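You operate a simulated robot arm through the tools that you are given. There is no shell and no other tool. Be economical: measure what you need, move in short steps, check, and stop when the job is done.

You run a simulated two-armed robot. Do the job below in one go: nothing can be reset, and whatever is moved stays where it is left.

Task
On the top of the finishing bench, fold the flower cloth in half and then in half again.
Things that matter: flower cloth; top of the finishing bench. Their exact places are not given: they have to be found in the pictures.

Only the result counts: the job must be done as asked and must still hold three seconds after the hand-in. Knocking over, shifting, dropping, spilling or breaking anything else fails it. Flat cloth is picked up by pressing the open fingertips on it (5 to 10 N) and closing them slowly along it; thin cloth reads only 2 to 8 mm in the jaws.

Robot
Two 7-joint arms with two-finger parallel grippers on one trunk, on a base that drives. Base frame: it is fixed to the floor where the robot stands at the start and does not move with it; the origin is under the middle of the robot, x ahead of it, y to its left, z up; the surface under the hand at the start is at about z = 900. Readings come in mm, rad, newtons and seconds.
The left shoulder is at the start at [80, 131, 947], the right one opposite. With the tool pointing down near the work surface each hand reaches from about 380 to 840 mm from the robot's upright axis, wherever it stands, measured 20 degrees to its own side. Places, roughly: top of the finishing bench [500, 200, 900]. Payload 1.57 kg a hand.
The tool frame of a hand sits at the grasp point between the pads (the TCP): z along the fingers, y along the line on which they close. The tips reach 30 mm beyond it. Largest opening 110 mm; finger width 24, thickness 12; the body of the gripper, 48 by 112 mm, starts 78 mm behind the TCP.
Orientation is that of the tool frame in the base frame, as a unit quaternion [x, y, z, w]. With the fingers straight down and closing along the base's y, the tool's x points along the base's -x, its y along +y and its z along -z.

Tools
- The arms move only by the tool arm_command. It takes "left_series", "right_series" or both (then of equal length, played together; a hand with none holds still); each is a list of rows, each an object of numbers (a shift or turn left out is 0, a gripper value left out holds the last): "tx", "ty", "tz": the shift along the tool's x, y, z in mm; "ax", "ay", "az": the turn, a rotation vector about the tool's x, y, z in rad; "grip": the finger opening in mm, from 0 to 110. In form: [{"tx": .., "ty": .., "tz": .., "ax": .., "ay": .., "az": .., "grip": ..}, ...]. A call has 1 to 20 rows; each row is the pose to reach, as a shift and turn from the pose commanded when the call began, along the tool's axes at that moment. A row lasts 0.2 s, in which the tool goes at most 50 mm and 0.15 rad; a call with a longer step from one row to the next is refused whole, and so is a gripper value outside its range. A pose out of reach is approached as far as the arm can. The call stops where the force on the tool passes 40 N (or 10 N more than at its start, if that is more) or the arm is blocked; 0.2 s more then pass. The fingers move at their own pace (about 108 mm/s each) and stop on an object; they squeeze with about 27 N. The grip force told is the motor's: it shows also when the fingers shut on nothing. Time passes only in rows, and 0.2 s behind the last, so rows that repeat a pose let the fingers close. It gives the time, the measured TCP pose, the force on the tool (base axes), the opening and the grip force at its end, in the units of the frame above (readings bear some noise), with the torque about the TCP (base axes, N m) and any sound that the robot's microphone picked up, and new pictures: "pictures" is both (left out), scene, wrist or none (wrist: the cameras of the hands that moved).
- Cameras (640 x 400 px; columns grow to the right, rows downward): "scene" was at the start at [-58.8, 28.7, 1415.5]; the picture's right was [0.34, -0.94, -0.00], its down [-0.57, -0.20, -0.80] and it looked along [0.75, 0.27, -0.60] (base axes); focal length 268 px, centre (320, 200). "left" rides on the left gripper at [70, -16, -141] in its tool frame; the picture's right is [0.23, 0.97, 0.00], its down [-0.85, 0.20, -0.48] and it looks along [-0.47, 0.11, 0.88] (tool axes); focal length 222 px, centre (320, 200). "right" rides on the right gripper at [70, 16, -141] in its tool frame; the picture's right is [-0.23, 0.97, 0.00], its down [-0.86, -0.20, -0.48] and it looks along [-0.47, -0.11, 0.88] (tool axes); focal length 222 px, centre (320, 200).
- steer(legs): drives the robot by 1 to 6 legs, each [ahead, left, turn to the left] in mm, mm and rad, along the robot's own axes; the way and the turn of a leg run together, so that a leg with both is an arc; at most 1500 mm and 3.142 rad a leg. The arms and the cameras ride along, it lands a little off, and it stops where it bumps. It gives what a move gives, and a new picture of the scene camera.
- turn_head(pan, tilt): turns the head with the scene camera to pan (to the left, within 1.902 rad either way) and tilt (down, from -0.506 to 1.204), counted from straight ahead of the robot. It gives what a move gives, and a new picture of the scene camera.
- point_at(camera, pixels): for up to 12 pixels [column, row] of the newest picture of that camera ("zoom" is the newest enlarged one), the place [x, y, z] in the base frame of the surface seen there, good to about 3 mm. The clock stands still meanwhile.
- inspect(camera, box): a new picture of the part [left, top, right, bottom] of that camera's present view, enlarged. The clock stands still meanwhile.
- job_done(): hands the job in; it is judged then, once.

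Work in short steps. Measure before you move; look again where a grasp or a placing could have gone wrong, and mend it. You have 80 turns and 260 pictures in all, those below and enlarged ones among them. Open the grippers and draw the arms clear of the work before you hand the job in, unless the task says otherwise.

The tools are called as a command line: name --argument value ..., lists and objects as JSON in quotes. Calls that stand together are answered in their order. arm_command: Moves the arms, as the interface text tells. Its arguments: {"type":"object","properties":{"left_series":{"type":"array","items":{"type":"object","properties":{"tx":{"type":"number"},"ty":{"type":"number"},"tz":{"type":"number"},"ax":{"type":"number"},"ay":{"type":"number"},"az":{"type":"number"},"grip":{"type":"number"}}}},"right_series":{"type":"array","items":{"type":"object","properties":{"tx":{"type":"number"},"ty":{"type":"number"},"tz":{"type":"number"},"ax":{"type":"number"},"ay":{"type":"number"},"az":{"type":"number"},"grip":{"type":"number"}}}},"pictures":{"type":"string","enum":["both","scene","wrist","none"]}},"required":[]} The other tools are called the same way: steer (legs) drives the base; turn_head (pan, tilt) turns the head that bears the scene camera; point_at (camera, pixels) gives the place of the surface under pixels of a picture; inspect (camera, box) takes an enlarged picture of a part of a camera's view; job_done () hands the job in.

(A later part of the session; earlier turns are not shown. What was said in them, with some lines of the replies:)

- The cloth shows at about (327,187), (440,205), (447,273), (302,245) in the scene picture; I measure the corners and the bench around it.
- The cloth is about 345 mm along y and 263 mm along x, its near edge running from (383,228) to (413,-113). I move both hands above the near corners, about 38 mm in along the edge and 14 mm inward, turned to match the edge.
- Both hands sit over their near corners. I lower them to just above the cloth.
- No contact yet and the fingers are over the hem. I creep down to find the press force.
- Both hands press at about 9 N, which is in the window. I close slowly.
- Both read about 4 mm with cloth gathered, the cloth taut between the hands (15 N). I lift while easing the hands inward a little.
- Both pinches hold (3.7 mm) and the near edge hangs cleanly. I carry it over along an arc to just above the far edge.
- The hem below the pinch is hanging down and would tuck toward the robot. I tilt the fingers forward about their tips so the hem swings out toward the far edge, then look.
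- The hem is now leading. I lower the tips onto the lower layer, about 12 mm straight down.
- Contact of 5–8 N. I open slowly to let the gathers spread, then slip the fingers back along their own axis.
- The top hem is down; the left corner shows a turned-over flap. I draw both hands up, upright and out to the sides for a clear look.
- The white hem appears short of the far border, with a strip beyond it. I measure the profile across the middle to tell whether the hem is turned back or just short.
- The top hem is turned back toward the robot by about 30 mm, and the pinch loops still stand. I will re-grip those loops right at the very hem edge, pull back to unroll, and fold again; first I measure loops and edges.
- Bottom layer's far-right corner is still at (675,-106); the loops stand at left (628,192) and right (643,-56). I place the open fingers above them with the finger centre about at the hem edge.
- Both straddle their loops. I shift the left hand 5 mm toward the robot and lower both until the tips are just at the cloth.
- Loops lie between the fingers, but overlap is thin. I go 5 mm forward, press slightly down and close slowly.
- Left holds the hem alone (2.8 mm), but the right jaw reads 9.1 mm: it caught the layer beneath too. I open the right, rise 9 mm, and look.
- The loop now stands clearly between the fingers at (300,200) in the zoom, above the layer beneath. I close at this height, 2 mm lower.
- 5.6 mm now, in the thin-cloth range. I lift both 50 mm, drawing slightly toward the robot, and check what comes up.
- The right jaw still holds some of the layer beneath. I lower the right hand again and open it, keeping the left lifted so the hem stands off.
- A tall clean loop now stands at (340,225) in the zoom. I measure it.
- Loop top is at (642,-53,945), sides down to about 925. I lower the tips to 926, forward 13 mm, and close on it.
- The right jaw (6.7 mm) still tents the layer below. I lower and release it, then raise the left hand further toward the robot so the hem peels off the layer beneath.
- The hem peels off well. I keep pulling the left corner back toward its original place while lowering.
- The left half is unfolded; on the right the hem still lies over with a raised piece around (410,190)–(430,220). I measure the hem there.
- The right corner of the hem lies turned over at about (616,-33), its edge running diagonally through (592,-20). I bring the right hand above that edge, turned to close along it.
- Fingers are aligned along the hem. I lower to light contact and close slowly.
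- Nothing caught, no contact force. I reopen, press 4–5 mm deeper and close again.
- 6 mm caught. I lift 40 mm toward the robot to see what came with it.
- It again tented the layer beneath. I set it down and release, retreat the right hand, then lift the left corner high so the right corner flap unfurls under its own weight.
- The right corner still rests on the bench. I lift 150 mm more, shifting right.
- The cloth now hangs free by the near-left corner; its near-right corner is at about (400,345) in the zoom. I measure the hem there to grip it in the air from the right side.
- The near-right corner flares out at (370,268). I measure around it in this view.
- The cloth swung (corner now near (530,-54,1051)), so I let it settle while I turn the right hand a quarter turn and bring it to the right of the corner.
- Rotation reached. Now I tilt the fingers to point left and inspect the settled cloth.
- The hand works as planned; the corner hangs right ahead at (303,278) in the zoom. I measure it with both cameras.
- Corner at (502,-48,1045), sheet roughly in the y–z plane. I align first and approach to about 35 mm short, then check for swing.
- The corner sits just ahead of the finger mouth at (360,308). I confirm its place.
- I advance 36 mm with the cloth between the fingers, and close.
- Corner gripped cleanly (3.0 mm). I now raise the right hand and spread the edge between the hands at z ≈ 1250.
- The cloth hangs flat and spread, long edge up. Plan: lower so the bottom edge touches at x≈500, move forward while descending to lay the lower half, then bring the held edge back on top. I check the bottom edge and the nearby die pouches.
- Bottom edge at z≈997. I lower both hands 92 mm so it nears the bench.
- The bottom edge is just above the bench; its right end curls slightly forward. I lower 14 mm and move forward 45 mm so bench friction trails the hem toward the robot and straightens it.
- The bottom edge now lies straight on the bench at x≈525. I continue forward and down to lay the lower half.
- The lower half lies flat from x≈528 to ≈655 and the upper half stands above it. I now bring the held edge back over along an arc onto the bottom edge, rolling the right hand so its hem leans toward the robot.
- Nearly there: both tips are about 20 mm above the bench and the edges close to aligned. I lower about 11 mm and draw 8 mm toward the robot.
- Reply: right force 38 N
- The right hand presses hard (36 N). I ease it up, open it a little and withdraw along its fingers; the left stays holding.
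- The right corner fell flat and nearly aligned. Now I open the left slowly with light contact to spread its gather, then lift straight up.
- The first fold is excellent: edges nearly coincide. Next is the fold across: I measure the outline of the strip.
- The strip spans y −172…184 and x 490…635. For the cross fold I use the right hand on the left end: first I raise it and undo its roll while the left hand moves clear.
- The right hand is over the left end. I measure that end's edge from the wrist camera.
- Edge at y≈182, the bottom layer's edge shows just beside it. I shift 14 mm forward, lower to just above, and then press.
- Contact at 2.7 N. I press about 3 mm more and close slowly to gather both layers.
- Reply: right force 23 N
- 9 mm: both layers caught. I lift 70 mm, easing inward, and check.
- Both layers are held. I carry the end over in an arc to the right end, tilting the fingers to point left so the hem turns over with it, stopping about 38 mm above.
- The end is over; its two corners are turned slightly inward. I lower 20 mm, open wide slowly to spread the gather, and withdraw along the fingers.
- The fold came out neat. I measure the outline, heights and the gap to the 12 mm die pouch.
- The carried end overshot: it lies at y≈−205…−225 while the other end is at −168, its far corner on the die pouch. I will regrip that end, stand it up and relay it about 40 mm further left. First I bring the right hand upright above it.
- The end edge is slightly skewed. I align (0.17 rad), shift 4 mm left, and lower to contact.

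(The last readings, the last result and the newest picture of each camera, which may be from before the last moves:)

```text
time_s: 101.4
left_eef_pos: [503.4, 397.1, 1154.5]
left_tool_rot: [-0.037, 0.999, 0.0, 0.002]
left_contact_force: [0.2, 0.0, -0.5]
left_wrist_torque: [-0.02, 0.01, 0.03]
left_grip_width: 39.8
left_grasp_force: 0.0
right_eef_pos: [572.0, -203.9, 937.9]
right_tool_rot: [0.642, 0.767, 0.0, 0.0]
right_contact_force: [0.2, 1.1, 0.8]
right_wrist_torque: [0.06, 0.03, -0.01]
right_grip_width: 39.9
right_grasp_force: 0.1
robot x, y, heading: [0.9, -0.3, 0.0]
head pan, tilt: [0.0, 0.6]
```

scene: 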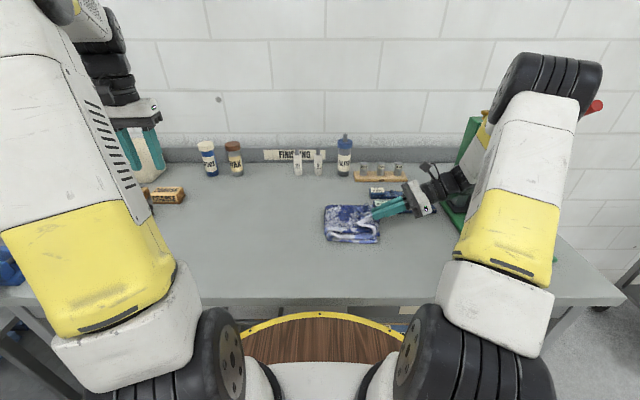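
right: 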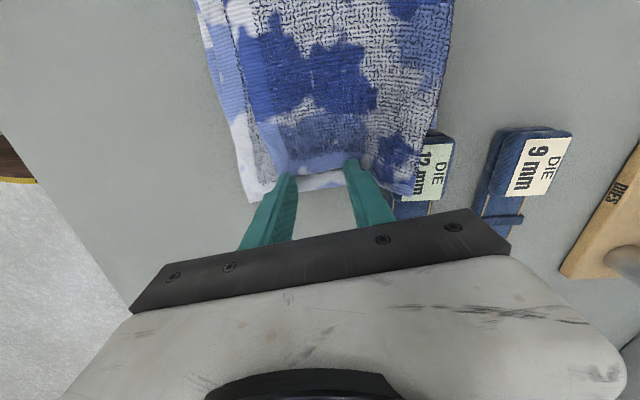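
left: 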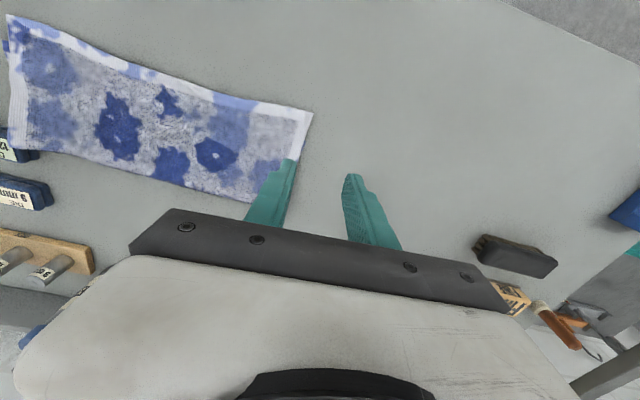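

Fingers are at the end, over both layers. I press 3 mm more and close slowly, then lift 30 mm.

arm_command --right_series '[{"tz": 2}, {"tz": 4}, {"tz": 4, "grip": 36}, {"tz": 4, "grip": 33}, {"tz": 4, "grip": 30}, {"tz": 4, "grip": 27}, {"tz": 4, "grip": 24}, {"tz": 4, "grip": 21}, {"tz": 4, "grip": 18}, {"tz": 4, "grip": 15}, {"tz": 4, "grip": 12}, {"tz": 4, "grip": 9}, {"tz": 4, "grip": 5}, {"tz": 4, "grip": 0}, {"tz": 4, "grip": 0}, {"tz": -8}, {"tz": -20}, {"tz": -32}, {"tz": -32}]' --pictures "wrist"

inspect --camera "scene" --box '[300, 160, 428, 250]'

```text
time_s: 105.4
left_eef_pos: [504.7, 397.2, 1155.3]
left_tool_rot: [-0.037, 0.999, 0.0, 0.0]
left_contact_force: [-0.1, -0.4, -0.5]
left_wrist_torque: [0.02, 0.01, 0.02]
left_grip_width: 39.8
left_grasp_force: 0.1
right_eef_pos: [570.3, -203.6, 971.5]
right_tool_rot: [0.642, 0.767, 0.0, 0.0]
right_contact_force: [-0.2, -0.3, -0.5]
right_wrist_torque: [0.01, 0.05, 0.0]
right_grip_width: 7.2
right_grasp_force: 26.3
robot x, y, heading: [-2.3, 1.1, -0.001]
head pan, tilt: [0.0, 0.6]
```

right: 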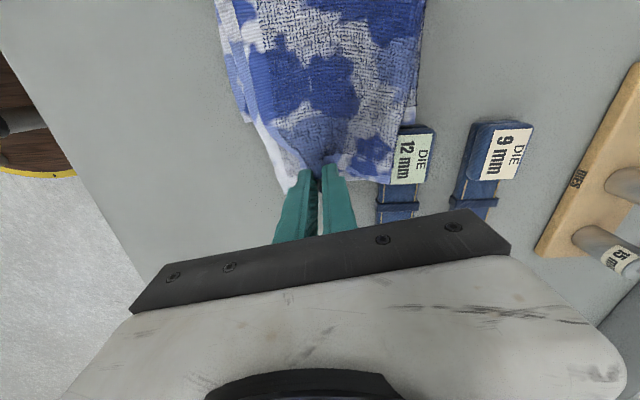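

```text
4.44 times, centred on (364, 205) of scene
```

zoom: 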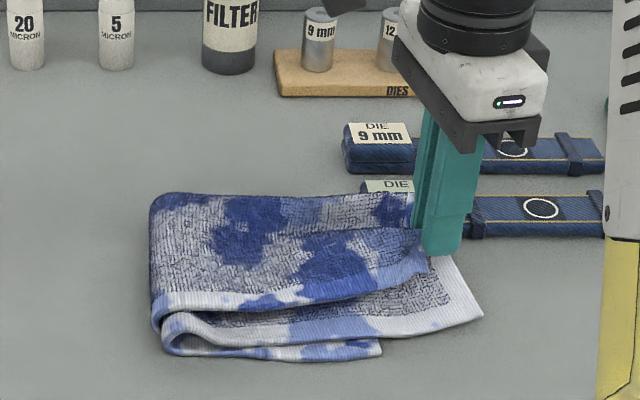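

Both upper layers are held (7.2 mm), the lower ones stay. I raise the end in an arc up and left beyond the new fold line to roll the fold leftward.

arm_command --right_series '[{"tx": 12, "ty": 2, "tz": -25}, {"tx": 28.6, "ty": 5, "tz": -55, "az": 0.03}, {"tx": 53, "ty": 9, "tz": -83, "az": 0.06}, {"tx": 83, "ty": 14, "tz": -105, "az": 0.1}, {"tx": 114, "ty": 20, "tz": -120, "az": 0.13}, {"tx": 148, "ty": 25, "tz": -128, "az": 0.17}, {"tx": 181, "ty": 31, "tz": -130, "az": 0.17}, {"tx": 209, "ty": 36, "tz": -124, "az": 0.17}, {"tx": 230, "ty": 39.5, "tz": -112, "az": 0.17}, {"tx": 230, "ty": 39.5, "tz": -112, "az": 0.17}]' --pictures "none"

inspect --camera "scene" --box '[260, 150, 420, 250]'

```text
time_s: 107.6
left_eef_pos: [502.4, 396.4, 1154.9]
left_tool_rot: [-0.037, 0.999, -0.001, 0.001]
left_contact_force: [-0.5, 0.6, 0.4]
left_wrist_torque: [0.04, -0.01, -0.02]
left_grip_width: 40.3
left_grasp_force: 0.0
right_eef_pos: [568.0, 31.0, 1082.4]
right_tool_rot: [0.705, 0.709, 0.0, 0.0]
right_contact_force: [0.3, 0.6, -0.2]
right_wrist_torque: [0.01, 0.04, 0.01]
right_grip_width: 7.3
right_grasp_force: 27.3
robot x, y, heading: [-1.8, -1.6, 0.0]
head pan, tilt: [0.0, 0.6]
```

```text
4.00 times, centred on (340, 200) of scene
```

zoom: 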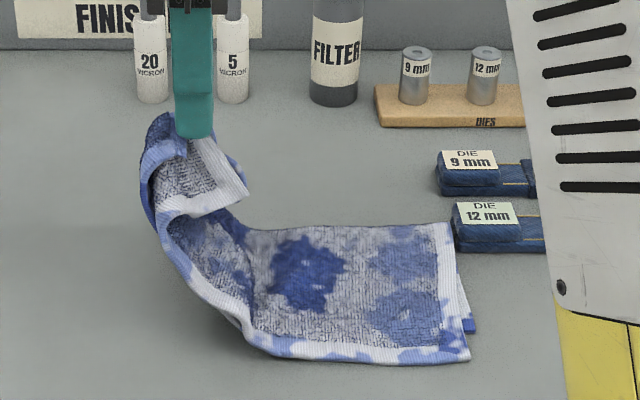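

The end stands up well with its hem hanging outward, and the lower part lies flat clear of the pouch. I relay it to the right, releasing with the tips at y≈−146, and open slowly before lifting straight up.

arm_command --right_series '[{"tx": -21, "tz": -8, "ty": -1}, {"tx": -56, "tz": -5, "ty": -2}, {"tx": -89, "tz": 8, "ty": -3}, {"tx": -119, "tz": 28, "ty": -4}, {"tx": -143, "tz": 53, "ty": -4}, {"tx": -161, "tz": 80, "ty": -4}, {"tx": -171, "tz": 106, "ty": -4}, {"tx": -176, "tz": 126, "ty": -4}, {"tx": -177, "tz": 133, "ty": -4}, {"tx": -177, "tz": 133, "ty": -4}]' --pictures "wrist"

inspect --camera "scene" --box '[280, 160, 424, 250]'

```text
time_s: 109.8
left_eef_pos: [504.2, 397.8, 1154.6]
left_tool_rot: [-0.037, 0.999, -0.001, 0.001]
left_contact_force: [-0.6, -0.4, -0.1]
left_wrist_torque: [0.01, -0.02, -0.04]
left_grip_width: 40.1
left_grasp_force: 0.1
right_eef_pos: [563.9, -147.3, 949.7]
right_tool_rot: [0.705, 0.709, 0.0, 0.0]
right_contact_force: [-0.6, 0.5, 4.6]
right_wrist_torque: [0.01, 0.07, 0.03]
right_grip_width: 7.0
right_grasp_force: 26.2
robot x, y, heading: [-1.3, -1.7, -0.002]
head pan, tilt: [0.0, 0.6]
```

right: 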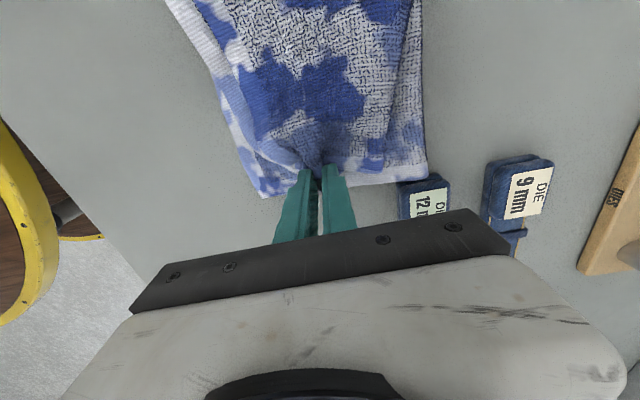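

```text
4.44 times, centred on (352, 205) of scene
```

zoom: 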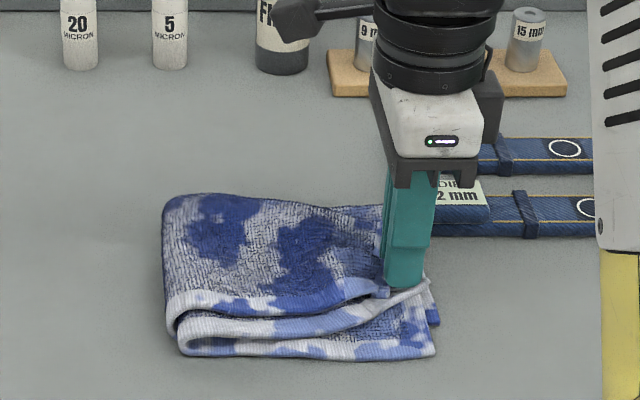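

Aligned well with the lower end. I open slowly to spread the gather, then lift straight up and clear.

arm_command --right_series '[{"grip": 12}, {"grip": 18}, {"grip": 24}, {"grip": 30}, {"grip": 36}, {"grip": 42}, {"tz": -4, "grip": 42}, {"tz": -20}, {"tz": -50}, {"tz": -90}, {"tz": -130}, {"tz": -150, "tx": -40}, {"tz": -150, "tx": -85}, {"tz": -150, "tx": -130}]' --pictures "wrist"

inspect --camera "scene" --box '[290, 180, 402, 250]'

point_at --camera "zoom" --pixels '[[140, 145], [150, 260], [160, 320], [300, 335], [430, 335], [460, 300], [450, 200], [440, 130], [300, 140], [300, 200], [480, 150], [380, 180]]'

```text
time_s: 112.8
left_eef_pos: [503.1, 397.4, 1154.9]
left_tool_rot: [-0.038, 0.999, 0.0, 0.002]
left_contact_force: [-0.2, -0.4, -0.5]
left_wrist_torque: [-0.04, 0.02, -0.02]
left_grip_width: 40.0
left_grasp_force: 0.1
right_eef_pos: [568.5, -277.4, 1099.4]
right_tool_rot: [0.704, 0.71, 0.0, 0.0]
right_contact_force: [0.2, 0.0, 0.0]
right_wrist_torque: [-0.01, 0.01, -0.01]
right_grip_width: 42.0
right_grasp_force: 0.2
robot x, y, heading: [-1.9, -0.4, 0.001]
head pan, tilt: [0.0, 0.6]
```

right: 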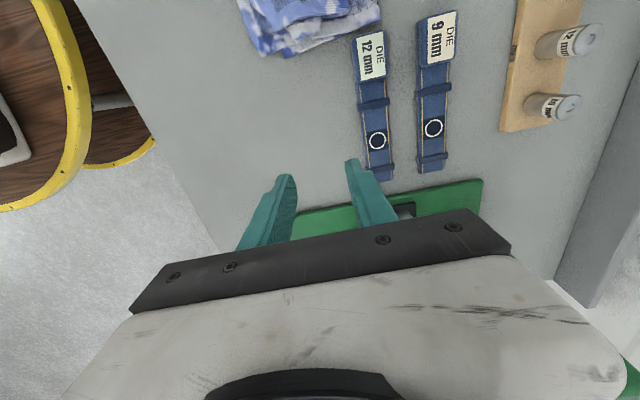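

```text
5.71 times, centred on (346, 215) of scene
```

zoom: 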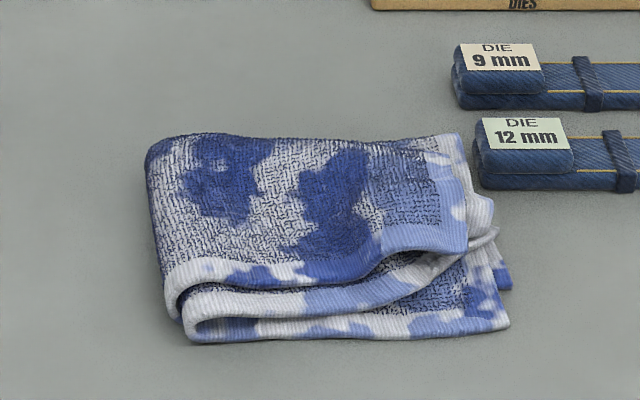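

```text
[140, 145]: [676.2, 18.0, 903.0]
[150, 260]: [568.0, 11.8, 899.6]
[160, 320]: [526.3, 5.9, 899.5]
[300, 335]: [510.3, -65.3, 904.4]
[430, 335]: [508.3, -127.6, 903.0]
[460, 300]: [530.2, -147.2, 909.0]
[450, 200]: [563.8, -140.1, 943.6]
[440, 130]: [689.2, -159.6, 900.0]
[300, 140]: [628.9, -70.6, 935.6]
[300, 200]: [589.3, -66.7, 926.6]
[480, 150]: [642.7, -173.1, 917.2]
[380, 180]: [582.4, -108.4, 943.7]
```

The packet is now compact: y 10…−172, x 505…640, clear of the pouches. The right end still bulges to z≈943, so I pat it down gently with spread fingers.

arm_command --right_series '[{"tx": 45, "tz": 20, "grip": 70}, {"tx": 90, "tz": 40}, {"tx": 135, "tz": 70}, {"tx": 138, "tz": 100}, {"tx": 138, "tz": 120}, {"tx": 138, "tz": 130}, {"tx": 138, "tz": 140}, {"tx": 138, "tz": 148}, {"tx": 138, "tz": 153}, {"tx": 138, "tz": 158}, {"tx": 138, "tz": 158}, {"tx": 138, "tz": 150}, {"tx": 138, "tz": 120}, {"tx": 138, "tz": 80}, {"tx": 138, "tz": 40}, {"tx": 100, "tz": 10}, {"tx": 55, "tz": 0}, {"tx": 10, "tz": 0}]' --pictures "none"

inspect --camera "scene" --box '[290, 180, 402, 250]'

point_at --camera "zoom" --pixels '[[450, 200], [380, 180], [420, 240], [440, 150], [300, 200], [470, 240], [505, 325], [490, 215]]'

```text
refused: row 3 steps farther than a row can; nothing moved
```

```text
5.71 times, centred on (346, 215) of scene
```

zoom: 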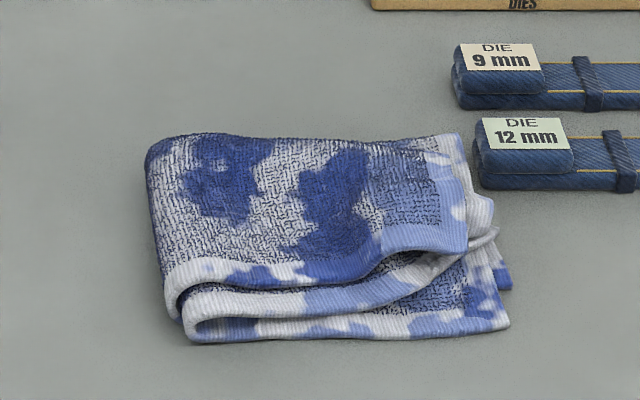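

```text
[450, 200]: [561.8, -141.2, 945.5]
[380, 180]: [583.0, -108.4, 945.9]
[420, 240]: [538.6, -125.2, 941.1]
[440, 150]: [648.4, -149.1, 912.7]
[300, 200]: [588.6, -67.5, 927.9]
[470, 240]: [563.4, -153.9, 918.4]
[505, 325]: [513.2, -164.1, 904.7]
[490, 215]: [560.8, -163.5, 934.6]
```

The call was refused for one long step; I repeat the pat with shorter rows.

arm_command --right_series '[{"tx": 40, "tz": 20, "grip": 70}, {"tx": 80, "tz": 40}, {"tx": 115, "tz": 60}, {"tx": 138, "tz": 85}, {"tx": 138, "tz": 108}, {"tx": 138, "tz": 125}, {"tx": 138, "tz": 137}, {"tx": 138, "tz": 146}, {"tx": 138, "tz": 152}, {"tx": 138, "tz": 156}, {"tx": 138, "tz": 156}, {"tx": 138, "tz": 145}, {"tx": 138, "tz": 110}, {"tx": 138, "tz": 70}, {"tx": 130, "tz": 35}, {"tx": 100, "tz": 10}, {"tx": 60, "tz": 0}, {"tx": 20, "tz": 0}]' --pictures "none"

inspect --camera "scene" --box '[290, 180, 402, 250]'

point_at --camera "zoom" --pixels '[[450, 200], [380, 180], [420, 240], [440, 150], [300, 200], [470, 240], [505, 325], [490, 215]]'

```text
time_s: 116.6
left_eef_pos: [504.9, 396.6, 1155.4]
left_tool_rot: [-0.038, 0.999, 0.0, 0.001]
left_contact_force: [0.1, -0.5, 1.0]
left_wrist_torque: [-0.05, 0.03, 0.02]
left_grip_width: 40.0
left_grasp_force: 0.0
right_eef_pos: [563.9, -257.1, 1097.7]
right_tool_rot: [0.705, 0.71, 0.0, 0.0]
right_contact_force: [-0.5, 0.1, -0.9]
right_wrist_torque: [0.0, -0.02, -0.01]
right_grip_width: 69.7
right_grasp_force: 0.1
robot x, y, heading: [0.1, -0.9, 0.002]
head pan, tilt: [0.0, 0.6]
```

```text
5.71 times, centred on (346, 215) of scene
```

zoom: 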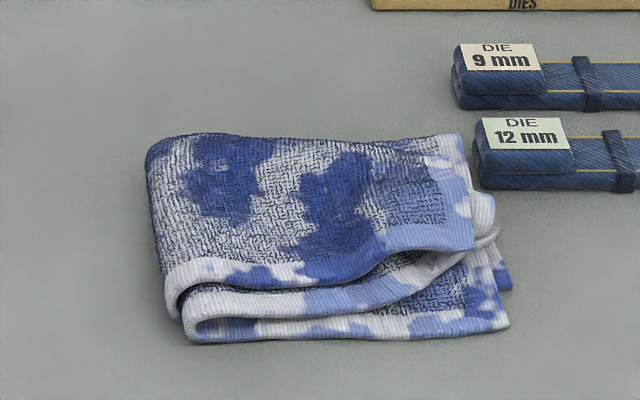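

```text
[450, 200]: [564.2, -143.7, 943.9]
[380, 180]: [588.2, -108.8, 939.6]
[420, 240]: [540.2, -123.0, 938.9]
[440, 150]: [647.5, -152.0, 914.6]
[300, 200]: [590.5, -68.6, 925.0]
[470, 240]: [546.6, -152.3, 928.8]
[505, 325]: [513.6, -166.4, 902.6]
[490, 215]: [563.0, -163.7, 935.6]
```

The packet is steady: four layers, about 175 × 135 mm, clear of the pouches, with a mild bulge only. Both grippers are open and well above and away from the cloth, so I hand it in.

job_done

```text
The job is handed in.
```

I folded the flower cloth in half and then in half again on the top of the finishing bench, and handed the job in. The result is a four-layer packet of about 175 × 135 mm, compared with about 345 × 265 mm flat.

It is not perfectly neat. The first fold's edges are off by about 30 mm, and one inner corner is tucked under, leaving a bulge about 40 mm high at the right end. Patting it down made little difference.

During the second fold the end of the cloth briefly lay over the end of the 12 mm die pouch. I laid that end again further left, and the packet now lies clear of both pouches. I saw no sign in the pictures that anything else moved. Both grippers are open and the arms are clear of the cloth.
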